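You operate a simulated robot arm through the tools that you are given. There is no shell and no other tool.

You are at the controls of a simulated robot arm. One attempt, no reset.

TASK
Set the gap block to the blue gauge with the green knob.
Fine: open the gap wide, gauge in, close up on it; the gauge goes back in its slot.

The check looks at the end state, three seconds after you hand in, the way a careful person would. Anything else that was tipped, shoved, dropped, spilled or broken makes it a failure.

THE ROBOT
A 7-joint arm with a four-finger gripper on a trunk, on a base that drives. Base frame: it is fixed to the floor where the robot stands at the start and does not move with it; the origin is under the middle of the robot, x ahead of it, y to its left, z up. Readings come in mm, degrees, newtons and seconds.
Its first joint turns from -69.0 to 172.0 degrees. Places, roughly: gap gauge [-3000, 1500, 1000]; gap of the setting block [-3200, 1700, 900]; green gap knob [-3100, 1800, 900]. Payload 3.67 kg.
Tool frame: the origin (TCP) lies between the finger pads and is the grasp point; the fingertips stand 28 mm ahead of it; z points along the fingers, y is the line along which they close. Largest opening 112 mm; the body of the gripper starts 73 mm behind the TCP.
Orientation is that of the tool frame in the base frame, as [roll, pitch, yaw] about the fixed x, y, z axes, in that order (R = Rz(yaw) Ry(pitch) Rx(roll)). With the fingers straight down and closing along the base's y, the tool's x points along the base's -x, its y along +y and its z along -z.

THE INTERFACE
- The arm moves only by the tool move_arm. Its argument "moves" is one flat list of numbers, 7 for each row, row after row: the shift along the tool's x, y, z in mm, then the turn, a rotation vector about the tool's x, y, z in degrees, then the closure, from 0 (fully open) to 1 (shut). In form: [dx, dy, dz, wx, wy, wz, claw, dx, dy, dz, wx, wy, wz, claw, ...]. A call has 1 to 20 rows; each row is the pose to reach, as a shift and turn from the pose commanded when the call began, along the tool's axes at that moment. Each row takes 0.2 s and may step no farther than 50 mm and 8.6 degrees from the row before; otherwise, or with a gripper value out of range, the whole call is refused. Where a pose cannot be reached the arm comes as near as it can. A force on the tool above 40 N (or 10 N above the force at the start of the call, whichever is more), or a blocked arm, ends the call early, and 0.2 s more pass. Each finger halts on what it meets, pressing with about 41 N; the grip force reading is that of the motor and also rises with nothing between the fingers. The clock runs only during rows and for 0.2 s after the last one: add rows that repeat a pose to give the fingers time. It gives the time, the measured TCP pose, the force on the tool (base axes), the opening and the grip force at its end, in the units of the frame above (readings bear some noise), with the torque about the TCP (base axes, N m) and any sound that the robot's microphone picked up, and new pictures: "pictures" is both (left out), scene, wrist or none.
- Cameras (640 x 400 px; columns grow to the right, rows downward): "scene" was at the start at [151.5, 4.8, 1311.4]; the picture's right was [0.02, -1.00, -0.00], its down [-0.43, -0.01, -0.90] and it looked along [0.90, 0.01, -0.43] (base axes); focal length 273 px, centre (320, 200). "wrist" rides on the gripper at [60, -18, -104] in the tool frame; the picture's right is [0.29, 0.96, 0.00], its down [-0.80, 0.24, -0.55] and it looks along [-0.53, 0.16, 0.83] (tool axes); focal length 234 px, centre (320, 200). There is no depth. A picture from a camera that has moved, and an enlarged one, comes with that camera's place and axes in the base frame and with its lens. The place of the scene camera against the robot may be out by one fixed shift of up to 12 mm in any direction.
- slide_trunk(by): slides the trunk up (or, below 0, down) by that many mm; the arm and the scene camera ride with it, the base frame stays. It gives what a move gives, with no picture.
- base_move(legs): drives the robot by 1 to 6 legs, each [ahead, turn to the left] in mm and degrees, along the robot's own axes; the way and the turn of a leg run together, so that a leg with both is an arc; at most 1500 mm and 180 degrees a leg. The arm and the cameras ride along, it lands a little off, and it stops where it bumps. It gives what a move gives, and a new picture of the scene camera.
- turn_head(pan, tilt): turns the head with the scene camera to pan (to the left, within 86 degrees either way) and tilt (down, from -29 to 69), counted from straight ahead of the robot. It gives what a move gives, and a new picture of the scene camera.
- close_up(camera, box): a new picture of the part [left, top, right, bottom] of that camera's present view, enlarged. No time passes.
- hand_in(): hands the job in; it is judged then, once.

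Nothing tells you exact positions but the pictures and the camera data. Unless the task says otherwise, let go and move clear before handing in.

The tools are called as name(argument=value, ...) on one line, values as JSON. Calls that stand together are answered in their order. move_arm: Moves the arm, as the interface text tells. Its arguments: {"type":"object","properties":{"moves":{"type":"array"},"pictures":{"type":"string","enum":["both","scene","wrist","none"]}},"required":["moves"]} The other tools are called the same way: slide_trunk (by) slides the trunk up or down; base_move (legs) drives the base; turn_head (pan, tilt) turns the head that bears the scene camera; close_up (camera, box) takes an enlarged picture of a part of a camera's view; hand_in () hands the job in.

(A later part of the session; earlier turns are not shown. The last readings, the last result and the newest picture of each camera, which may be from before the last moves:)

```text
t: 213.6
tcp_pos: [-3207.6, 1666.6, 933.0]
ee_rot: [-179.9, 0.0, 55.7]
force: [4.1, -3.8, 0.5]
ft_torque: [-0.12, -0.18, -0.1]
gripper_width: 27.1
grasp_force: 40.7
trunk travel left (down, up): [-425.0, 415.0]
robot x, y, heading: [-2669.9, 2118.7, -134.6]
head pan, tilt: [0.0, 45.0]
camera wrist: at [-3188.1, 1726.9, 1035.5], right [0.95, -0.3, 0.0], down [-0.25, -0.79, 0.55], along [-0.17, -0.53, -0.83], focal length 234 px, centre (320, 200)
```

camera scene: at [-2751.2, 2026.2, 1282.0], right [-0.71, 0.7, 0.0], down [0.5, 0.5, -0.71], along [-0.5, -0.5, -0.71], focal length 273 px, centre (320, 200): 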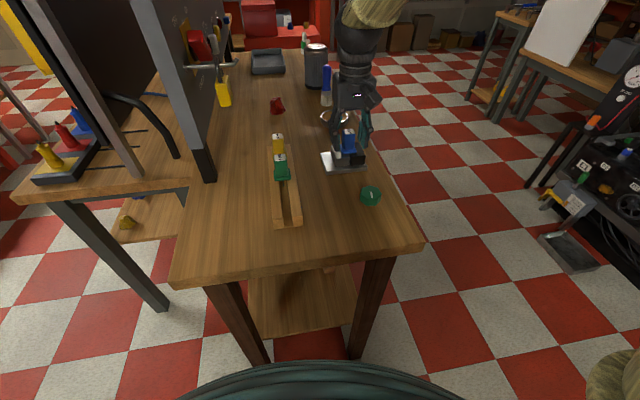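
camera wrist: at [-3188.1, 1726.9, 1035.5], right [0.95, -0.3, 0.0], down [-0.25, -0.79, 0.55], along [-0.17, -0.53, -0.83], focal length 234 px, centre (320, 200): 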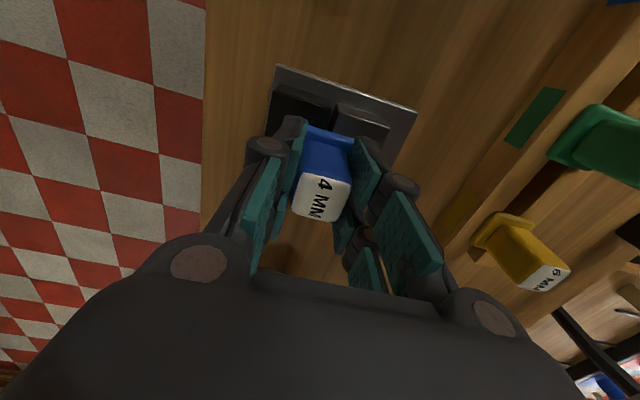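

Gripped, pressing lightly toward the fixed jaw as intended. Now lift slowly, checking drag.

move_arm(moves=[0, 0, -1, 0, 0, 0, 0.85, 0, 0, -2, 0, 0, 0, 0.85, 0, 0, -3, 0, 0, 0, 0.85, 0, 0, -3, 0, 0, 0, 0.85], pictures="none")

move_arm(moves=[0, 0, -5, 0, 0, 0, 0.85, 0, 0, -10, 0, 0, 0, 0.85, 0, 0, -15, 0, 0, 0, 0.85, 0, 0, -20, 0, 0, 0, 0.85, 0, 0, -28, 0, 0, 0, 0.85, 0, 0, -40, 0, 0, 0, 0.85, 0, 0, -55, 0, 0, 0, 0.85, 0, 0, -70, 0, 0, 0, 0.85, 0, 0, -70, 0, 0, 0, 0.85], pictures="both")

close_up(camera="scene", box=[335, 118, 375, 172])

close_up(camera="scene", box=[341, 154, 361, 166.5])

```text
t: 214.6
tcp_pos: [-3206.4, 1667.3, 935.1]
ee_rot: [-179.9, 0.0, 55.8]
force: [0.4, 0.2, -1.4]
ft_torque: [0.07, 0.02, -0.04]
gripper_width: 27.0
grasp_force: 41.2
trunk travel left (down, up): [-425.0, 415.0]
robot x, y, heading: [-2669.8, 2114.3, -134.3]
head pan, tilt: [0.0, 45.0]
```

```text
t: 216.6
tcp_pos: [-3206.3, 1665.4, 1005.6]
ee_rot: [-179.9, 0.0, 55.7]
force: [-0.1, 0.1, 0.4]
ft_torque: [-0.01, 0.01, 0.01]
gripper_width: 26.9
grasp_force: 41.2
trunk travel left (down, up): [-425.0, 415.0]
robot x, y, heading: [-2670.3, 2115.2, -134.6]
head pan, tilt: [0.0, 45.0]
camera scene: at [-2751.3, 2026.1, 1282.0], right [-0.71, 0.7, 0.0], down [0.5, 0.5, -0.71], along [-0.5, -0.5, -0.71], focal length 273 px, centre (320, 200)
camera wrist: at [-3187.2, 1725.2, 1108.4], right [0.95, -0.3, 0.0], down [-0.25, -0.79, 0.55], along [-0.17, -0.53, -0.83], focal length 234 px, centre (320, 200)
```

scene: 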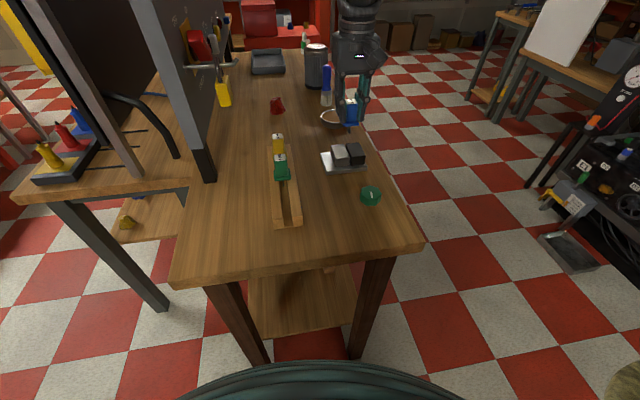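
wrist: 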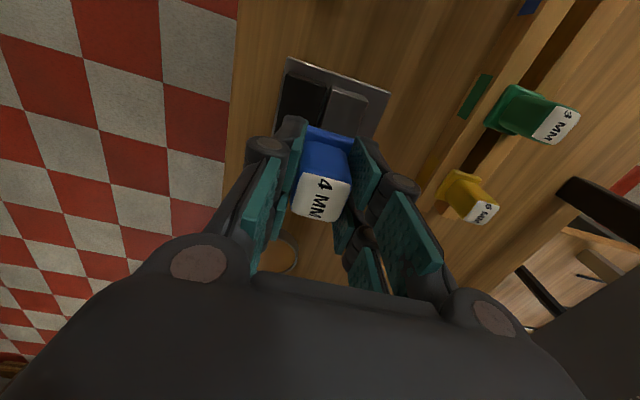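

```text
7.41 times, centred on (355, 145) of scene
camera zoom: at [-2751.3, 2026.1, 1282.0], right [-0.71, 0.7, 0.0], down [0.5, 0.5, -0.71], along [-0.5, -0.5, -0.71], focal length 2021 px, centre (61, 607)
```

zoom: 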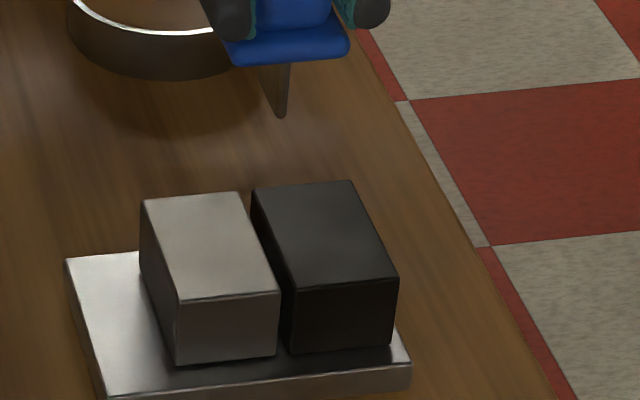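

```text
16.00 times, centred on (351, 160) of scene
camera zoom: at [-2751.3, 2026.1, 1282.0], right [-0.71, 0.7, 0.0], down [0.5, 0.5, -0.71], along [-0.5, -0.5, -0.71], focal length 4365 px, centre (-176, 836)
```

zoom: 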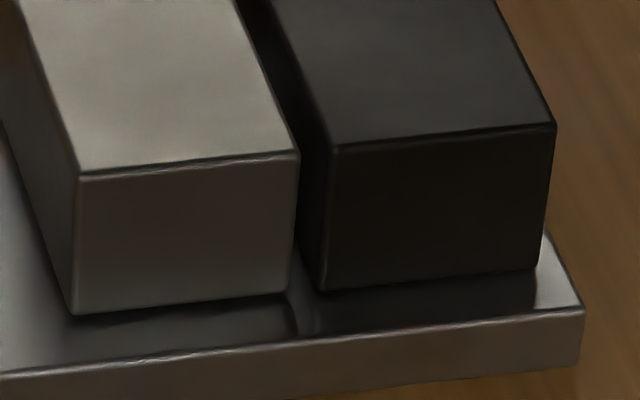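

With the gauge lifted out the gap looks somewhat wider than 4 mm in the scene view, so I'll need to re-measure. The held gauge blocks the measuring view, so first I'll take it back toward its rack slot.

move_arm(moves=[20, 0, -15, 0, 0, 0, 0.85, 60, 10, -15, 0, 0, 0, 0.85, 95, 42, -15, 0, 0, -0.4, 0.85, 120, 83, -15, 0, 0, -0.8, 0.85, 138, 125, -15, 0, 0, -0.8, 0.85, 146.4, 160, -15, 0, 0, -0.8, 0.85, 146.4, 167.1, -15, 0, 0, -0.8, 0.85, 146.4, 167.1, -15, 0, 0, -0.8, 0.85], pictures="both")

close_up(camera="scene", box=[245, 120, 325, 235])

close_up(camera="scene", box=[341, 154, 361, 166.5])

close_up(camera="wrist", box=[260, 30, 400, 180])

```text
t: 218.4
tcp_pos: [-2986.0, 1694.9, 1017.4]
ee_rot: [-180.0, 0.0, 56.6]
force: [-0.1, 0.0, -0.8]
ft_torque: [0.0, 0.02, 0.0]
gripper_width: 27.3
grasp_force: 40.6
trunk travel left (down, up): [-425.0, 415.0]
robot x, y, heading: [-2666.2, 2115.1, -134.5]
head pan, tilt: [0.0, 45.0]
camera scene: at [-2751.1, 2026.2, 1282.0], right [-0.71, 0.7, 0.0], down [0.5, 0.5, -0.71], along [-0.5, -0.5, -0.71], focal length 273 px, centre (320, 200)
camera wrist: at [-2968.1, 1754.2, 1121.2], right [0.96, -0.29, 0.0], down [-0.24, -0.8, 0.55], along [-0.16, -0.53, -0.83], focal length 234 px, centre (320, 200)
```

scene: 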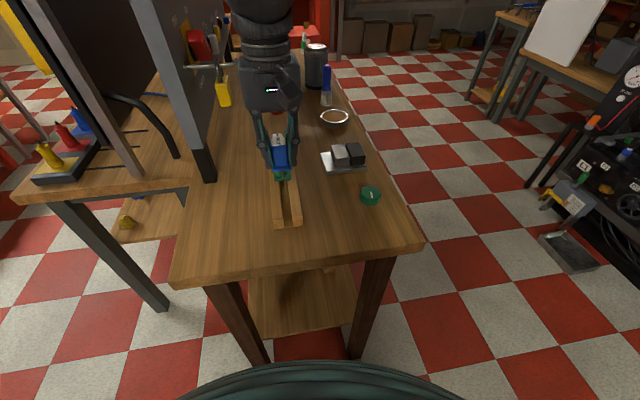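
wrist: 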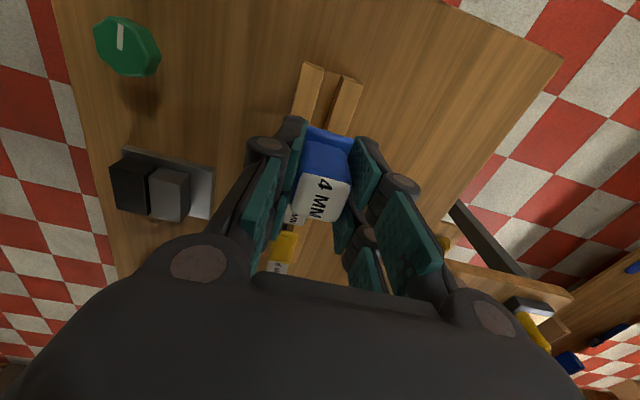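

```text
3.48 times, centred on (285, 178) of scene
camera zoom: at [-2751.1, 2026.2, 1282.0], right [-0.71, 0.7, 0.0], down [0.5, 0.5, -0.71], along [-0.5, -0.5, -0.71], focal length 949 px, centre (442, 278)
```

zoom: 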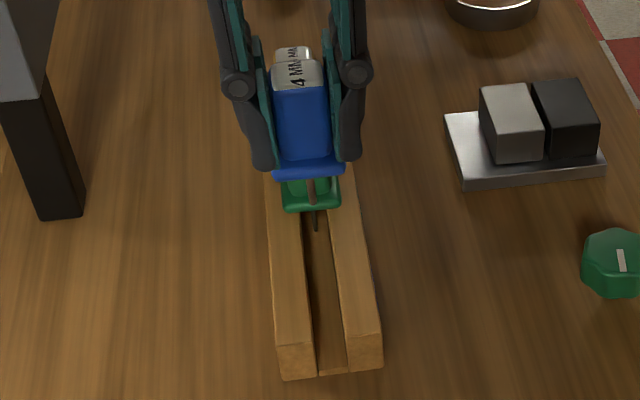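

```text
16.00 times, centred on (351, 160) of scene
camera zoom: at [-2751.1, 2026.2, 1282.0], right [-0.71, 0.7, 0.0], down [0.5, 0.5, -0.71], along [-0.5, -0.5, -0.71], focal length 4365 px, centre (-176, 836)
```

zoom: 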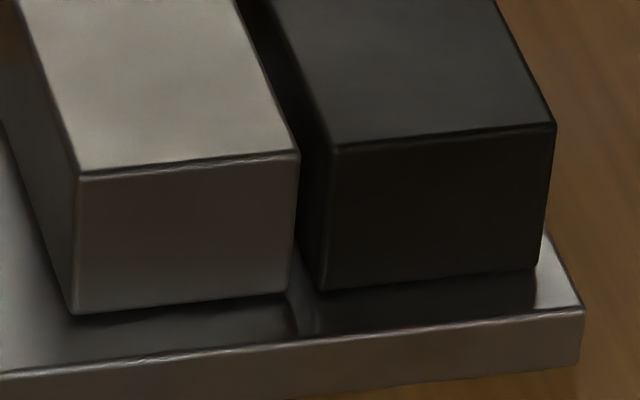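

```text
2.67 times, centred on (330, 105) of wrist
camera zoom: at [-2968.1, 1754.2, 1121.2], right [0.96, -0.29, 0.0], down [-0.24, -0.8, 0.55], along [-0.16, -0.53, -0.83], focal length 624 px, centre (293, 453)
```

zoom: 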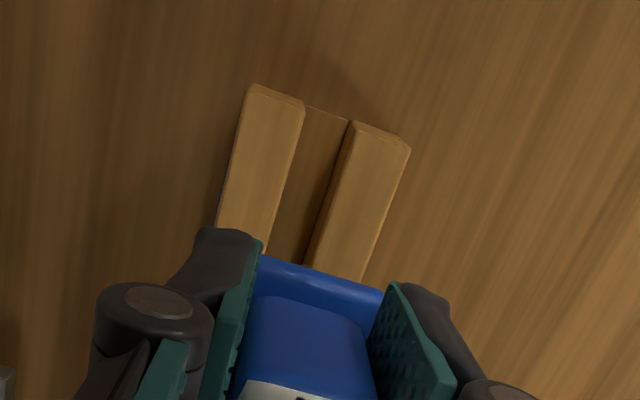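

The gauge is back over its slot (view matches the lift-off picture). Lowering it now.

move_arm(moves=[0, 0, 20, 0, 0, 0, 0.85, 0, 0, 45, 0, 0, 0, 0.85, 0, 0, 65, 0, 0, 0, 0.85, 0, 0, 80, 0, 0, 0, 0.85, 0, 0, 86, 0, 0, 0, 0.85, 0, 0, 86, 0, 0, 0, 0.85], pictures="both")

close_up(camera="scene", box=[245, 130, 325, 235])

close_up(camera="wrist", box=[260, 30, 400, 180])

```text
t: 219.8
tcp_pos: [-2986.8, 1694.9, 932.1]
ee_rot: [-180.0, 0.0, 56.5]
force: [0.1, 0.4, -0.1]
ft_torque: [0.02, 0.02, 0.04]
gripper_width: 27.4
grasp_force: 41.0
trunk travel left (down, up): [-425.0, 415.0]
robot x, y, heading: [-2664.3, 2115.5, -134.6]
head pan, tilt: [0.0, 45.0]
camera scene: at [-2751.1, 2026.1, 1282.0], right [-0.71, 0.7, 0.0], down [0.5, 0.5, -0.71], along [-0.5, -0.5, -0.71], focal length 273 px, centre (320, 200)
camera wrist: at [-2968.7, 1754.3, 1036.0], right [0.96, -0.29, 0.0], down [-0.24, -0.8, 0.55], along [-0.16, -0.53, -0.83], focal length 234 px, centre (320, 200)
```

scene: 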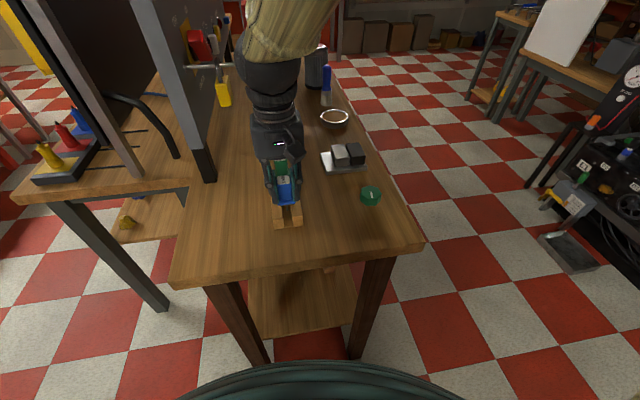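
wrist: 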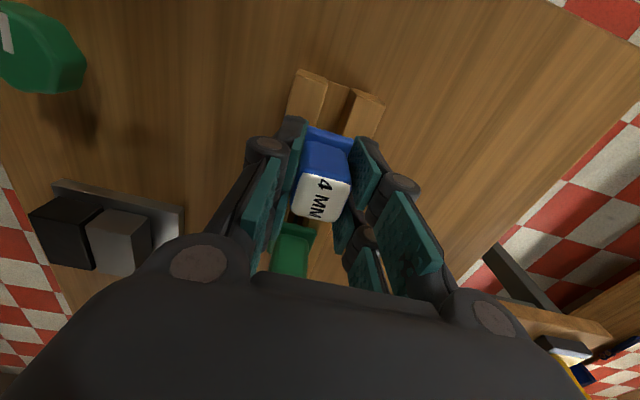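

```text
3.81 times, centred on (285, 182) of scene
camera zoom: at [-2751.1, 2026.1, 1282.0], right [-0.71, 0.7, 0.0], down [0.5, 0.5, -0.71], along [-0.5, -0.5, -0.71], focal length 1039 px, centre (453, 267)
```

zoom: 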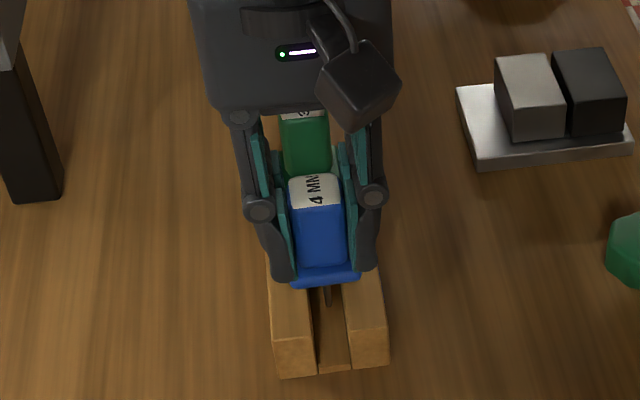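

```text
2.67 times, centred on (330, 105) of wrist
camera zoom: at [-2968.7, 1754.3, 1036.0], right [0.96, -0.29, 0.0], down [-0.24, -0.8, 0.55], along [-0.16, -0.53, -0.83], focal length 624 px, centre (293, 453)
```

zoom: 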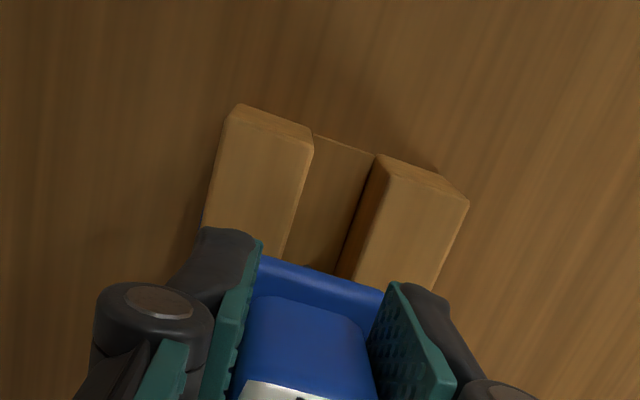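

Aligned over the slot. Creep down to seat it.

move_arm(moves=[-0.8, 0, 3, 0, 0, 0, 0.85, -0.8, 0, 6, 0, 0, 0, 0.85, -0.8, 0, 6, 0, 0, 0, 0.85], pictures="none")

move_arm(moves=[0, 0, 1, 0, 0, 0, 0.85, 0, 0, 2, 0, 0, 0, 0.85, 0, 0, 2, 0, 0, 0, 0.85], pictures="none")

```text
t: 220.6
tcp_pos: [-2986.9, 1694.7, 927.0]
ee_rot: [-180.0, -0.1, 56.5]
force: [-0.2, 0.2, -0.6]
ft_torque: [0.0, 0.04, -0.01]
gripper_width: 27.2
grasp_force: 40.9
trunk travel left (down, up): [-425.0, 415.0]
robot x, y, heading: [-2670.2, 2115.8, -134.4]
head pan, tilt: [0.0, 45.0]
```

```text
t: 221.4
tcp_pos: [-2986.4, 1692.3, 925.4]
ee_rot: [-180.0, -0.1, 56.5]
force: [-0.4, -0.1, -1.5]
ft_torque: [0.0, -0.01, -0.02]
gripper_width: 27.4
grasp_force: 41.3
trunk travel left (down, up): [-425.0, 415.0]
robot x, y, heading: [-2667.0, 2116.1, -134.5]
head pan, tilt: [0.0, 45.0]
```

move_arm(moves=[0, 0, 0.7, 0, 0, 0, 0.85, 0, 0, 1.5, 0, 0, 0, 0.85, 0, 0, 1.5, 0, 0, 0, 0.85], pictures="none")

move_arm(moves=[0, 0, 0.7, 0, 0, 0, 0.85, 0, 0, 1.5, 0, 0, 0, 0.85, 0, 0, 1.5, 0, 0, 0, 0.85], pictures="scene")

close_up(camera="scene", box=[245, 130, 325, 235])

```text
t: 222.2
tcp_pos: [-2986.2, 1693.8, 923.4]
ee_rot: [-179.8, 0.0, 56.5]
force: [-0.1, 0.4, -1.0]
ft_torque: [-0.01, 0.03, -0.03]
gripper_width: 27.3
grasp_force: 40.9
trunk travel left (down, up): [-425.0, 415.0]
robot x, y, heading: [-2669.4, 2118.9, -134.4]
head pan, tilt: [0.0, 45.0]
```

```text
t: 223.0
tcp_pos: [-2986.2, 1693.3, 922.5]
ee_rot: [-180.0, 0.0, 56.5]
force: [-1.3, -1.7, 7.8]
ft_torque: [0.06, 0.03, 0.01]
gripper_width: 27.2
grasp_force: 40.7
trunk travel left (down, up): [-425.0, 415.0]
robot x, y, heading: [-2671.5, 2112.6, -134.5]
head pan, tilt: [0.0, 45.0]
camera scene: at [-2751.0, 2026.3, 1282.2], right [-0.71, 0.7, 0.0], down [0.5, 0.5, -0.71], along [-0.5, -0.5, -0.71], focal length 273 px, centre (320, 200)
```

scene: 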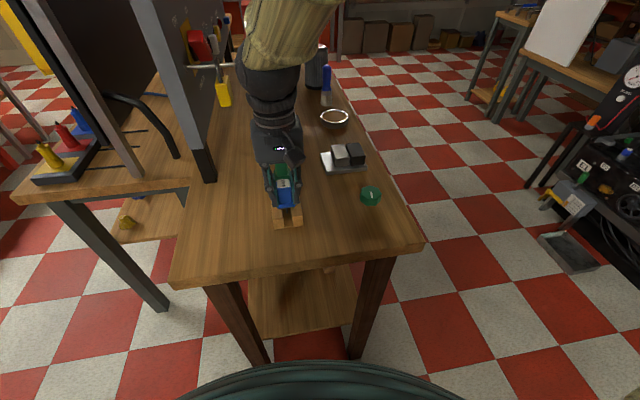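

```text
3.81 times, centred on (285, 182) of scene
camera zoom: at [-2751.0, 2026.3, 1282.2], right [-0.71, 0.7, 0.0], down [0.5, 0.5, -0.71], along [-0.5, -0.5, -0.71], focal length 1039 px, centre (453, 267)
```

zoom: 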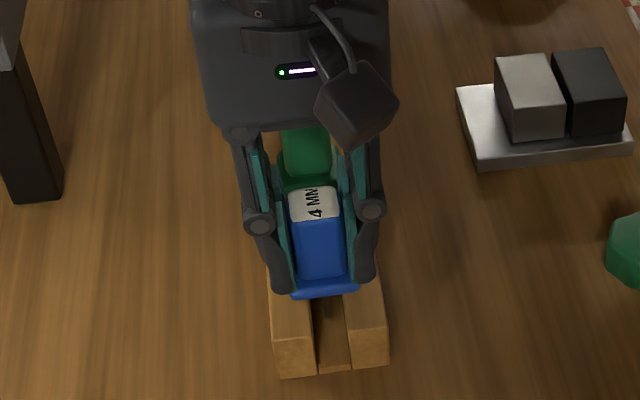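

Seated on the rails (light contact force). Release and lift clear.

move_arm(moves=[0, 0, -0.5, 0, 0, 0, 0.85, 0, 0, -0.5, 0, 0, 0, 0.74, 0, 0, -0.5, 0, 0, 0, 0.7, 0, 0, -0.5, 0, 0, 0, 0.6, 0, 0, -0.5, 0, 0, 0, 0.5, 0, 0, -0.5, 0, 0, 0, 0.5, 0, 0, -25, 0, 0, 0, 0.45, 0, 0, -50, 0, 0, 0, 0.45, 0, 0, -80, 0, 0, 0, 0.4, 0, 0, -100, 0, 0, 0, 0.3, 0, 0, -100, 0, 0, 0, 0.3], pictures="both")

close_up(camera="scene", box=[245, 130, 325, 235])

close_up(camera="wrist", box=[250, 60, 400, 260])

```text
t: 225.4
tcp_pos: [-2986.7, 1693.1, 1021.9]
ee_rot: [180.0, -0.1, 56.5]
force: [-0.3, 0.3, 1.1]
ft_torque: [-0.05, 0.0, -0.04]
gripper_width: 78.5
grasp_force: 0.1
trunk travel left (down, up): [-425.0, 415.0]
robot x, y, heading: [-2666.5, 2114.1, -134.7]
head pan, tilt: [0.0, 45.0]
camera scene: at [-2751.2, 2026.1, 1282.0], right [-0.71, 0.7, 0.0], down [0.5, 0.5, -0.71], along [-0.5, -0.5, -0.71], focal length 273 px, centre (320, 200)
camera wrist: at [-2968.4, 1752.2, 1125.2], right [0.96, -0.29, 0.0], down [-0.24, -0.8, 0.55], along [-0.16, -0.53, -0.83], focal length 234 px, centre (320, 200)
```

scene: 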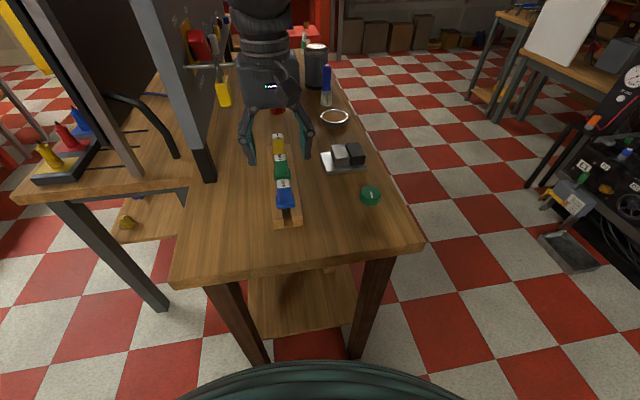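
wrist: 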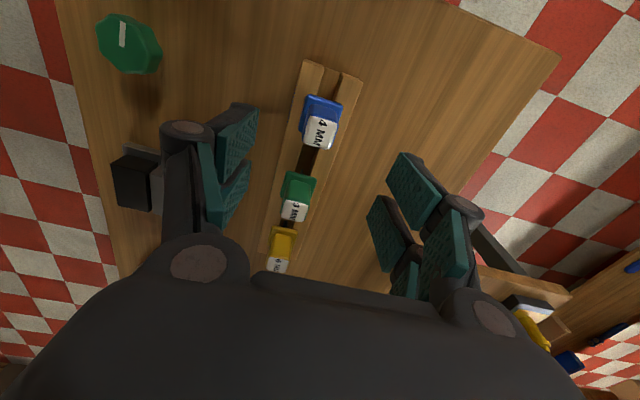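

```text
3.81 times, centred on (285, 182) of scene
camera zoom: at [-2751.2, 2026.1, 1282.0], right [-0.71, 0.7, 0.0], down [0.5, 0.5, -0.71], along [-0.5, -0.5, -0.71], focal length 1039 px, centre (453, 267)
```

zoom: 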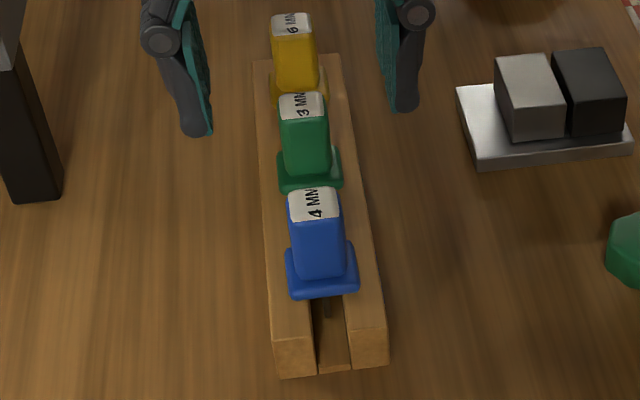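

```text
2.00 times, centred on (325, 160) of wrist
camera zoom: at [-2968.4, 1752.2, 1125.2], right [0.96, -0.29, 0.0], down [-0.24, -0.8, 0.55], along [-0.16, -0.53, -0.83], focal length 468 px, centre (310, 280)
```

zoom: 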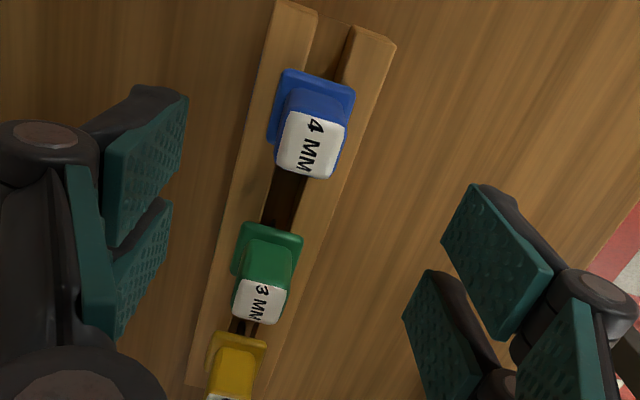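

The gauge is back in its slot, upright. Now I'll return to the measuring view to measure the bare gap.

move_arm(moves=[-8, -40, 0, 0, 0, 3, 0.2, -20, -85, 0, 0, 0, 7, 0.1, -33, -130, 0, 0, 0, 12, 0, -46.3, -171.9, 0, 0, 0, 17.5, 0, -46.3, -171.9, 35, 0, 0, 17.5, 0, -46.3, -171.9, 65, 0, 0, 17.5, 0, -46.3, -171.9, 65, 0, 0, 17.5, 0], pictures="wrist")

close_up(camera="wrist", box=[280, 170, 360, 245])

close_up(camera="wrist", box=[304.5, 203, 344.5, 228])

close_up(camera="wrist", box=[304.5, 220, 344.5, 245])

```text
t: 227.0
tcp_pos: [-3153.2, 1750.6, 958.7]
ee_rot: [180.0, 0.0, 39.1]
force: [-0.1, 0.3, 0.4]
ft_torque: [0.0, -0.01, 0.02]
gripper_width: 111.9
grasp_force: 0.1
trunk travel left (down, up): [-425.0, 415.0]
robot x, y, heading: [-2665.9, 2115.9, -134.5]
head pan, tilt: [0.0, 45.0]
camera wrist: at [-3118.3, 1802.0, 1061.1], right [0.83, -0.56, 0.0], down [-0.47, -0.69, 0.55], along [-0.31, -0.46, -0.83], focal length 234 px, centre (320, 200)
```

wrist: 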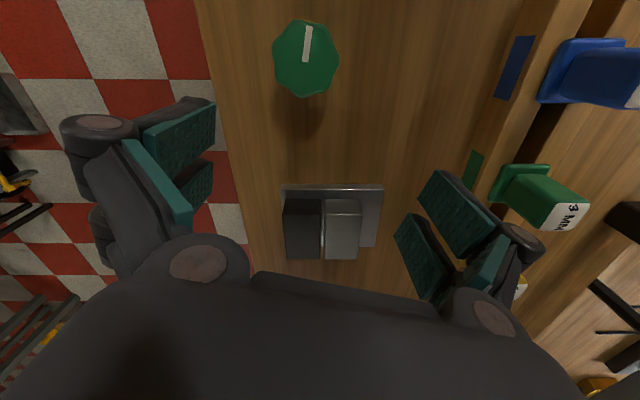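

```text
5.33 times, centred on (320, 208) of wrist
camera zoom: at [-3118.3, 1802.0, 1061.1], right [0.83, -0.56, 0.0], down [-0.47, -0.69, 0.55], along [-0.31, -0.46, -0.83], focal length 1249 px, centre (320, 160)
```

zoom: 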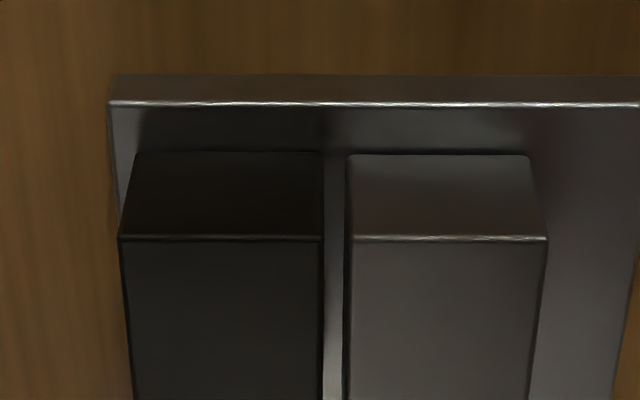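

```text
16.00 times, centred on (324, 216) of wrist
camera zoom: at [-3118.3, 1802.0, 1061.1], right [0.83, -0.56, 0.0], down [-0.47, -0.69, 0.55], along [-0.31, -0.46, -0.83], focal length 3747 px, centre (248, -48)
```

zoom: 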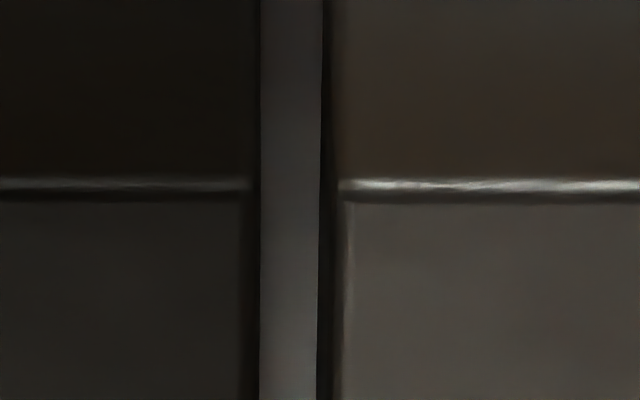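

```text
16.00 times, centred on (324, 232) of wrist
camera zoom: at [-3118.3, 1802.0, 1061.1], right [0.83, -0.56, 0.0], down [-0.47, -0.69, 0.55], along [-0.31, -0.46, -0.83], focal length 3747 px, centre (248, -320)
```

zoom: 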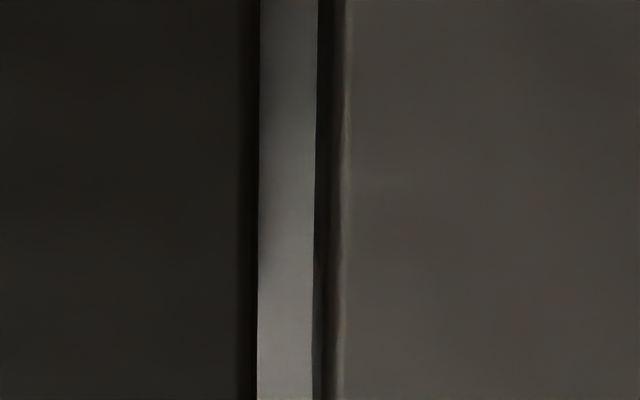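

Now the bare gap is crisply visible with the plate showing through. From the geometry (dark edge vs. silver foot, using both heights) the gap comes to ≈4.1 ± 0.1 mm. I'll centre the camera on the gap for a more precise symmetric measurement.

move_arm(moves=[0.8, 2.7, 0, 0, 0, 0, 0, 0.8, 2.7, 0, 0, 0, 0, 0, 0.8, 2.7, 0, 0, 0, 0, 0], pictures="wrist")

close_up(camera="wrist", box=[300, 203, 340, 228])

close_up(camera="wrist", box=[300, 225, 340, 250])

```text
t: 227.8
tcp_pos: [-3151.1, 1747.9, 958.0]
ee_rot: [180.0, -0.1, 39.0]
force: [0.1, -0.6, -0.1]
ft_torque: [0.02, -0.04, 0.0]
gripper_width: 112.0
grasp_force: 0.1
trunk travel left (down, up): [-425.0, 415.0]
robot x, y, heading: [-2664.7, 2117.3, -134.7]
head pan, tilt: [0.0, 45.0]
camera wrist: at [-3116.5, 1799.6, 1060.8], right [0.83, -0.56, 0.0], down [-0.47, -0.69, 0.55], along [-0.31, -0.46, -0.83], focal length 234 px, centre (320, 200)
```

wrist: 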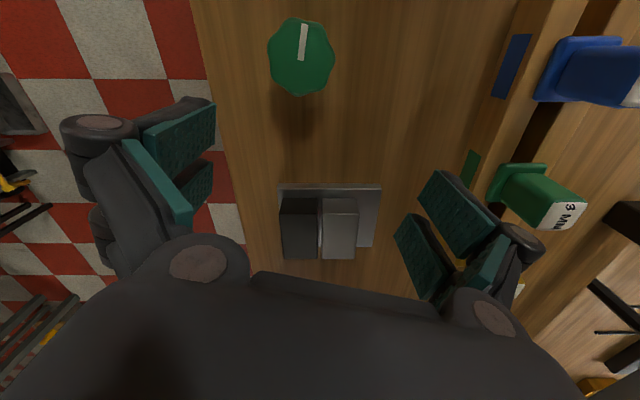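

```text
16.00 times, centred on (320, 216) of wrist
camera zoom: at [-3116.5, 1799.6, 1060.8], right [0.83, -0.56, 0.0], down [-0.47, -0.69, 0.55], along [-0.31, -0.46, -0.83], focal length 3747 px, centre (320, -48)
```

zoom: 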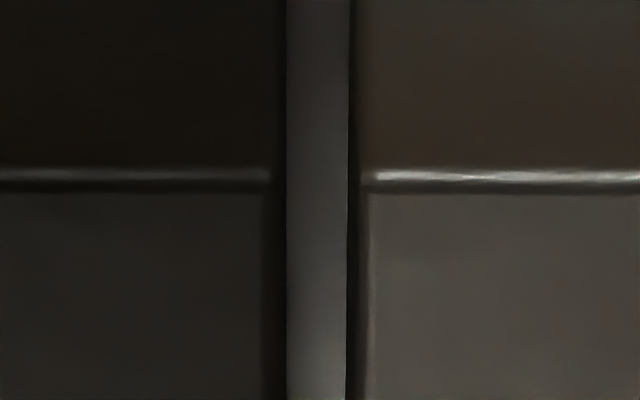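

```text
16.00 times, centred on (320, 238) of wrist
camera zoom: at [-3116.5, 1799.6, 1060.8], right [0.83, -0.56, 0.0], down [-0.47, -0.69, 0.55], along [-0.31, -0.46, -0.83], focal length 3747 px, centre (320, -400)
```

zoom: 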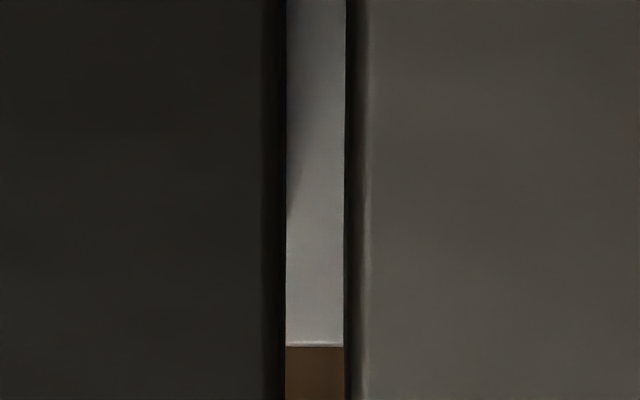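

Very clear now. I'll calibrate the image scale by shifting the camera sideways by exactly 8 mm and tracking the silver jaw's foot.

move_arm(moves=[-2.3, -7.66, 0, 0, 0, 0, 0, -2.3, -7.66, 0, 0, 0, 0, 0, -2.3, -7.66, 0, 0, 0, 0, 0], pictures="none")

close_up(camera="wrist", box=[304, 203, 344, 228])

close_up(camera="wrist", box=[304, 225, 344, 250])

close_up(camera="scene", box=[341, 154, 361, 166.5])

```text
t: 228.6
tcp_pos: [-3159.4, 1751.9, 957.0]
ee_rot: [180.0, 0.0, 39.1]
force: [0.0, 0.5, 0.3]
ft_torque: [0.03, 0.01, 0.0]
gripper_width: 112.3
grasp_force: 0.2
trunk travel left (down, up): [-425.0, 415.0]
robot x, y, heading: [-2668.1, 2113.2, -134.9]
head pan, tilt: [0.0, 45.0]
```

```text
16.00 times, centred on (324, 216) of wrist
camera zoom: at [-3123.9, 1804.1, 1060.5], right [0.83, -0.56, 0.0], down [-0.47, -0.69, 0.55], along [-0.31, -0.46, -0.83], focal length 3747 px, centre (256, -48)
```

zoom: 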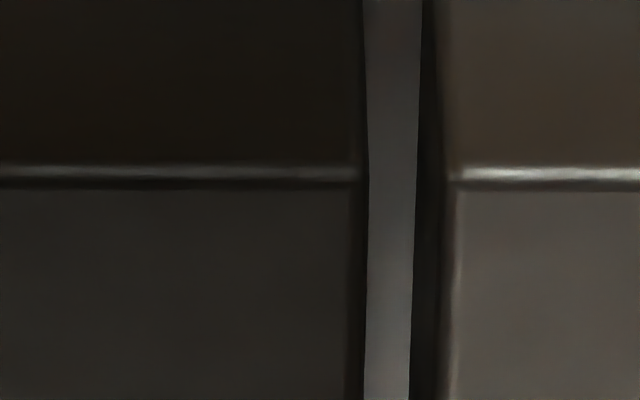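

```text
16.00 times, centred on (324, 238) of wrist
camera zoom: at [-3123.9, 1804.1, 1060.5], right [0.83, -0.56, 0.0], down [-0.47, -0.69, 0.55], along [-0.31, -0.46, -0.83], focal length 3747 px, centre (256, -400)
```

zoom: 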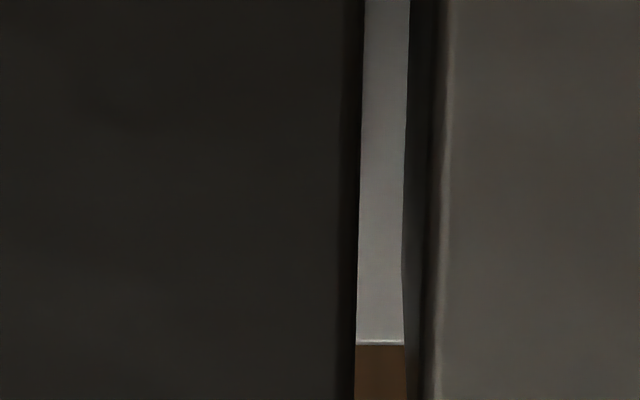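

```text
16.00 times, centred on (351, 160) of scene
camera zoom: at [-2751.2, 2026.2, 1282.0], right [-0.71, 0.7, 0.0], down [0.5, 0.5, -0.71], along [-0.5, -0.5, -0.71], focal length 4365 px, centre (-176, 836)
```

zoom: 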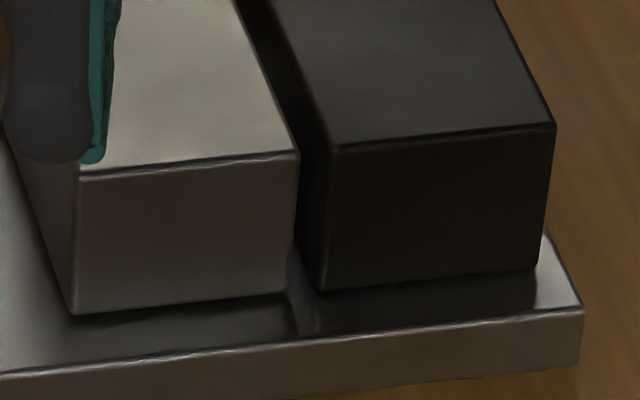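

The side-shift confirms the scale (top and foot shifts agree). Let me re-centre and re-read the strip edges at near, mid and far positions more carefully.

move_arm(moves=[2.3, 7.66, 0, 0, 0, 0, 0, 2.3, 7.66, 0, 0, 0, 0, 0, 2.3, 7.66, 0, 0, 0, 0, 0], pictures="none")

close_up(camera="wrist", box=[300, 192, 340, 217])

close_up(camera="wrist", box=[300, 212, 340, 237])

close_up(camera="wrist", box=[300, 235, 340, 260])

```text
t: 229.4
tcp_pos: [-3151.3, 1748.9, 957.9]
ee_rot: [-179.9, 0.0, 39.1]
force: [-0.2, 0.2, 0.3]
ft_torque: [0.01, -0.02, 0.02]
gripper_width: 112.2
grasp_force: 0.1
trunk travel left (down, up): [-425.0, 415.0]
robot x, y, heading: [-2665.4, 2113.3, -134.5]
head pan, tilt: [0.0, 45.0]
```

```text
16.00 times, centred on (320, 204) of wrist
camera zoom: at [-3117.0, 1799.3, 1060.5], right [0.83, -0.56, 0.0], down [-0.47, -0.69, 0.55], along [-0.31, -0.46, -0.83], focal length 3747 px, centre (320, 128)
```

zoom: 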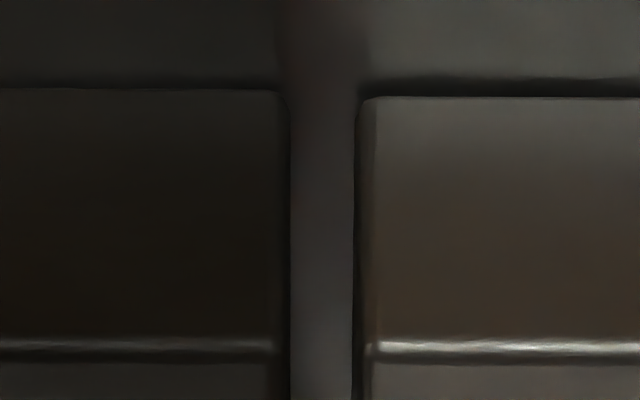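

```text
16.00 times, centred on (320, 224) of wrist
camera zoom: at [-3117.0, 1799.3, 1060.5], right [0.83, -0.56, 0.0], down [-0.47, -0.69, 0.55], along [-0.31, -0.46, -0.83], focal length 3747 px, centre (320, -192)
```

zoom: 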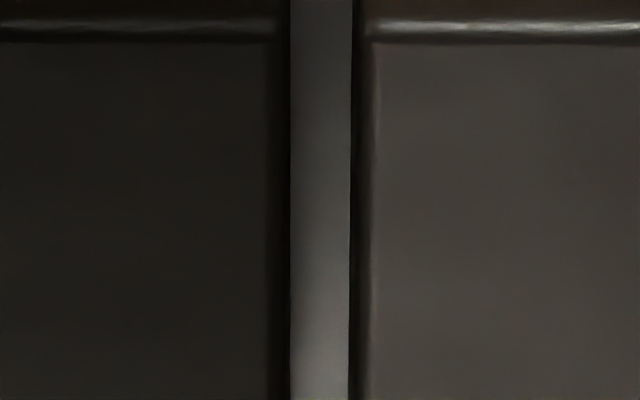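

```text
16.00 times, centred on (320, 248) of wrist
camera zoom: at [-3117.0, 1799.3, 1060.5], right [0.83, -0.56, 0.0], down [-0.47, -0.69, 0.55], along [-0.31, -0.46, -0.83], focal length 3747 px, centre (320, -560)
```

zoom: 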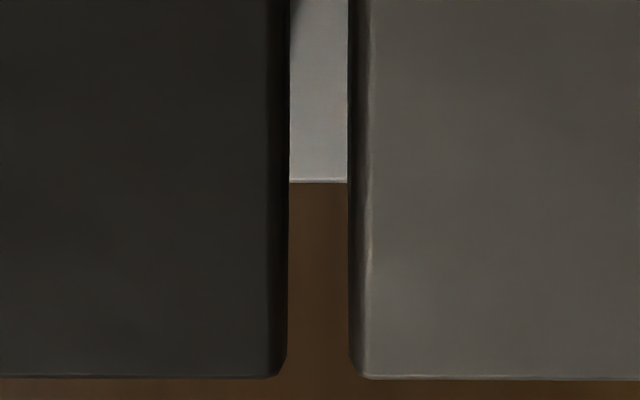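

close_up(camera="wrist", box=[340, 203, 380, 228])

close_up(camera="wrist", box=[260, 203, 300, 228])

close_up(camera="wrist", box=[260, 176, 300, 201])

close_up(camera="wrist", box=[360, 176, 400, 201])

```text
16.00 times, centred on (360, 216) of wrist
camera zoom: at [-3117.0, 1799.3, 1060.5], right [0.83, -0.56, 0.0], down [-0.47, -0.69, 0.55], along [-0.31, -0.46, -0.83], focal length 3747 px, centre (-320, -48)
```

zoom: 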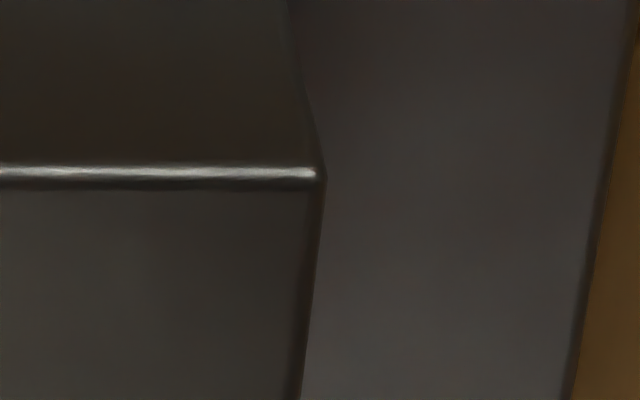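

```text
16.00 times, centred on (280, 216) of wrist
camera zoom: at [-3117.0, 1799.3, 1060.5], right [0.83, -0.56, 0.0], down [-0.47, -0.69, 0.55], along [-0.31, -0.46, -0.83], focal length 3747 px, centre (960, -48)
```

zoom: 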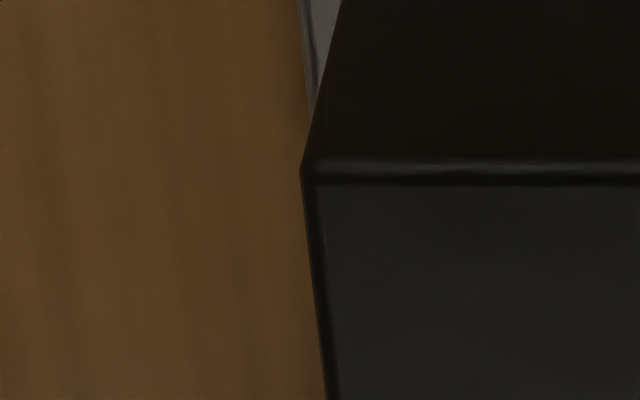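

```text
16.00 times, centred on (280, 188) of wrist
camera zoom: at [-3117.0, 1799.3, 1060.5], right [0.83, -0.56, 0.0], down [-0.47, -0.69, 0.55], along [-0.31, -0.46, -0.83], focal length 3747 px, centre (960, 384)
```

zoom: 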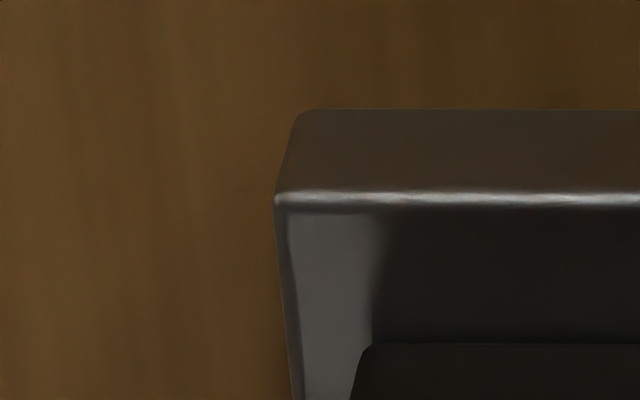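

```text
16.00 times, centred on (380, 188) of wrist
camera zoom: at [-3117.0, 1799.3, 1060.5], right [0.83, -0.56, 0.0], down [-0.47, -0.69, 0.55], along [-0.31, -0.46, -0.83], focal length 3747 px, centre (-640, 384)
```

zoom: 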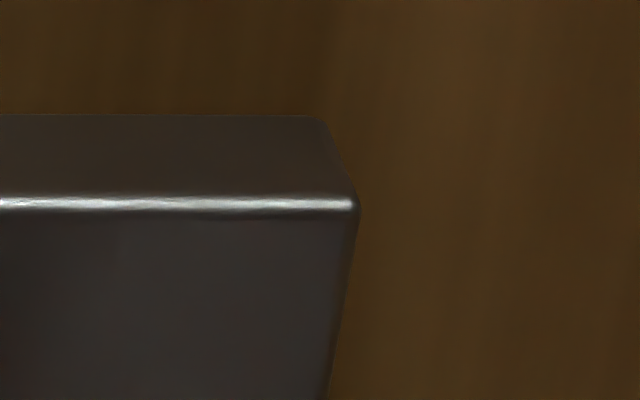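

The jaw hasn't moved since the gauge came out. To pin down the absolute scale I'll shift the camera sideways by a longer 50 mm baseline and track the plate and jaw corners.

move_arm(moves=[-7.2, -24, 0, 0, 0, 0, 0, -14.37, -47.89, 0, 0, 0, 0, 0, -14.37, -47.89, 0, 0, 0, 0, 0, -14.37, -47.89, 0, 0, 0, 0, 0], pictures="wrist")

close_up(camera="wrist", box=[300, 176, 340, 201])

close_up(camera="wrist", box=[405, 176, 445, 201])

close_up(camera="wrist", box=[395, 203, 435, 228])

close_up(camera="wrist", box=[310, 203, 350, 228])

```text
t: 230.4
tcp_pos: [-3194.0, 1777.5, 956.9]
ee_rot: [-179.9, 0.0, 39.0]
force: [-0.3, 0.5, -1.0]
ft_torque: [0.01, -0.01, -0.01]
gripper_width: 111.5
grasp_force: 0.1
trunk travel left (down, up): [-425.0, 415.0]
robot x, y, heading: [-2671.1, 2116.8, -134.6]
head pan, tilt: [0.0, 45.0]
camera wrist: at [-3159.2, 1828.6, 1060.1], right [0.83, -0.56, 0.0], down [-0.47, -0.69, 0.55], along [-0.31, -0.46, -0.83], focal length 234 px, centre (320, 200)
```

wrist: 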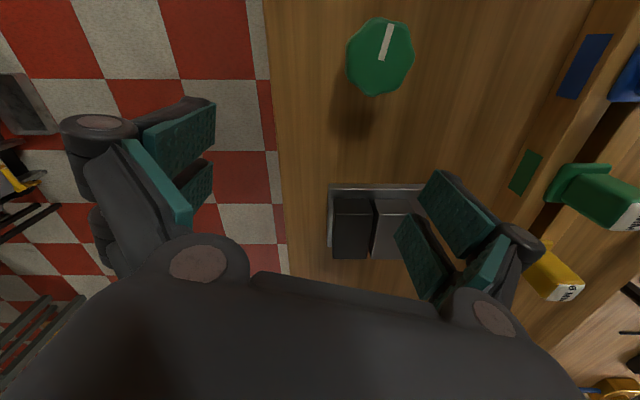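

```text
16.00 times, centred on (320, 188) of wrist
camera zoom: at [-3159.2, 1828.6, 1060.1], right [0.83, -0.56, 0.0], down [-0.47, -0.69, 0.55], along [-0.31, -0.46, -0.83], focal length 3747 px, centre (320, 384)
```

zoom: 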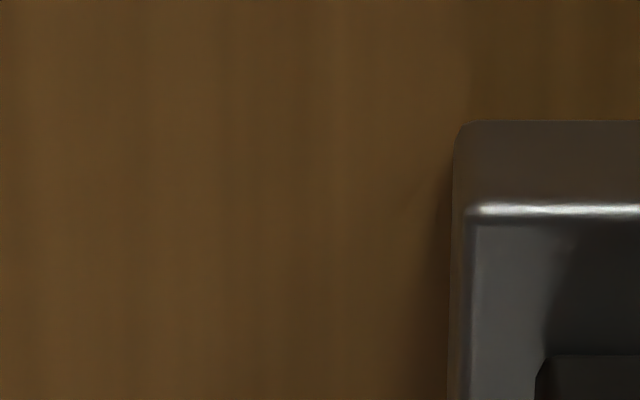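

```text
16.00 times, centred on (425, 188) of wrist
camera zoom: at [-3159.2, 1828.6, 1060.1], right [0.83, -0.56, 0.0], down [-0.47, -0.69, 0.55], along [-0.31, -0.46, -0.83], focal length 3747 px, centre (-1360, 384)
```

zoom: 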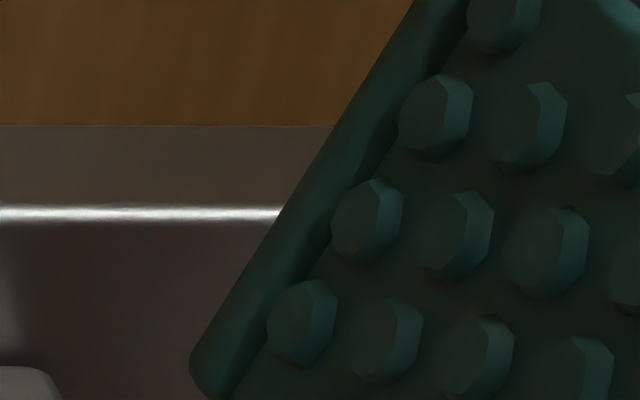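

```text
16.00 times, centred on (415, 216) of wrist
camera zoom: at [-3159.2, 1828.6, 1060.1], right [0.83, -0.56, 0.0], down [-0.47, -0.69, 0.55], along [-0.31, -0.46, -0.83], focal length 3747 px, centre (-1200, -48)
```

zoom: 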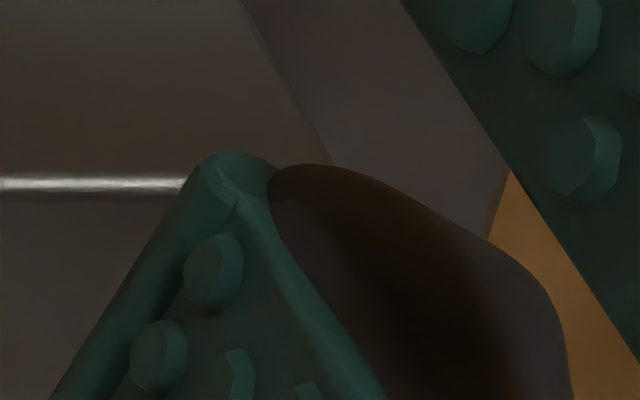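

```text
16.00 times, centred on (330, 216) of wrist
camera zoom: at [-3159.2, 1828.6, 1060.1], right [0.83, -0.56, 0.0], down [-0.47, -0.69, 0.55], along [-0.31, -0.46, -0.83], focal length 3747 px, centre (160, -48)
```

zoom: 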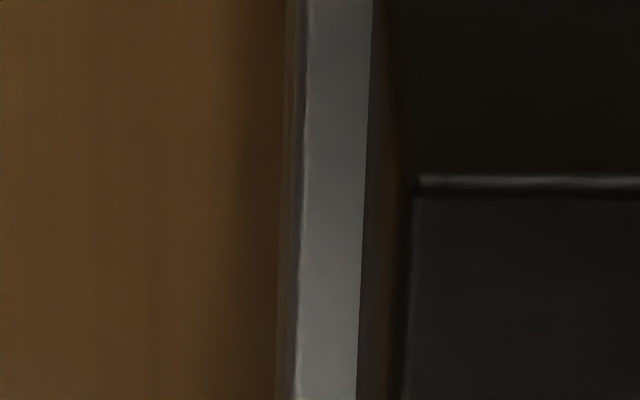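

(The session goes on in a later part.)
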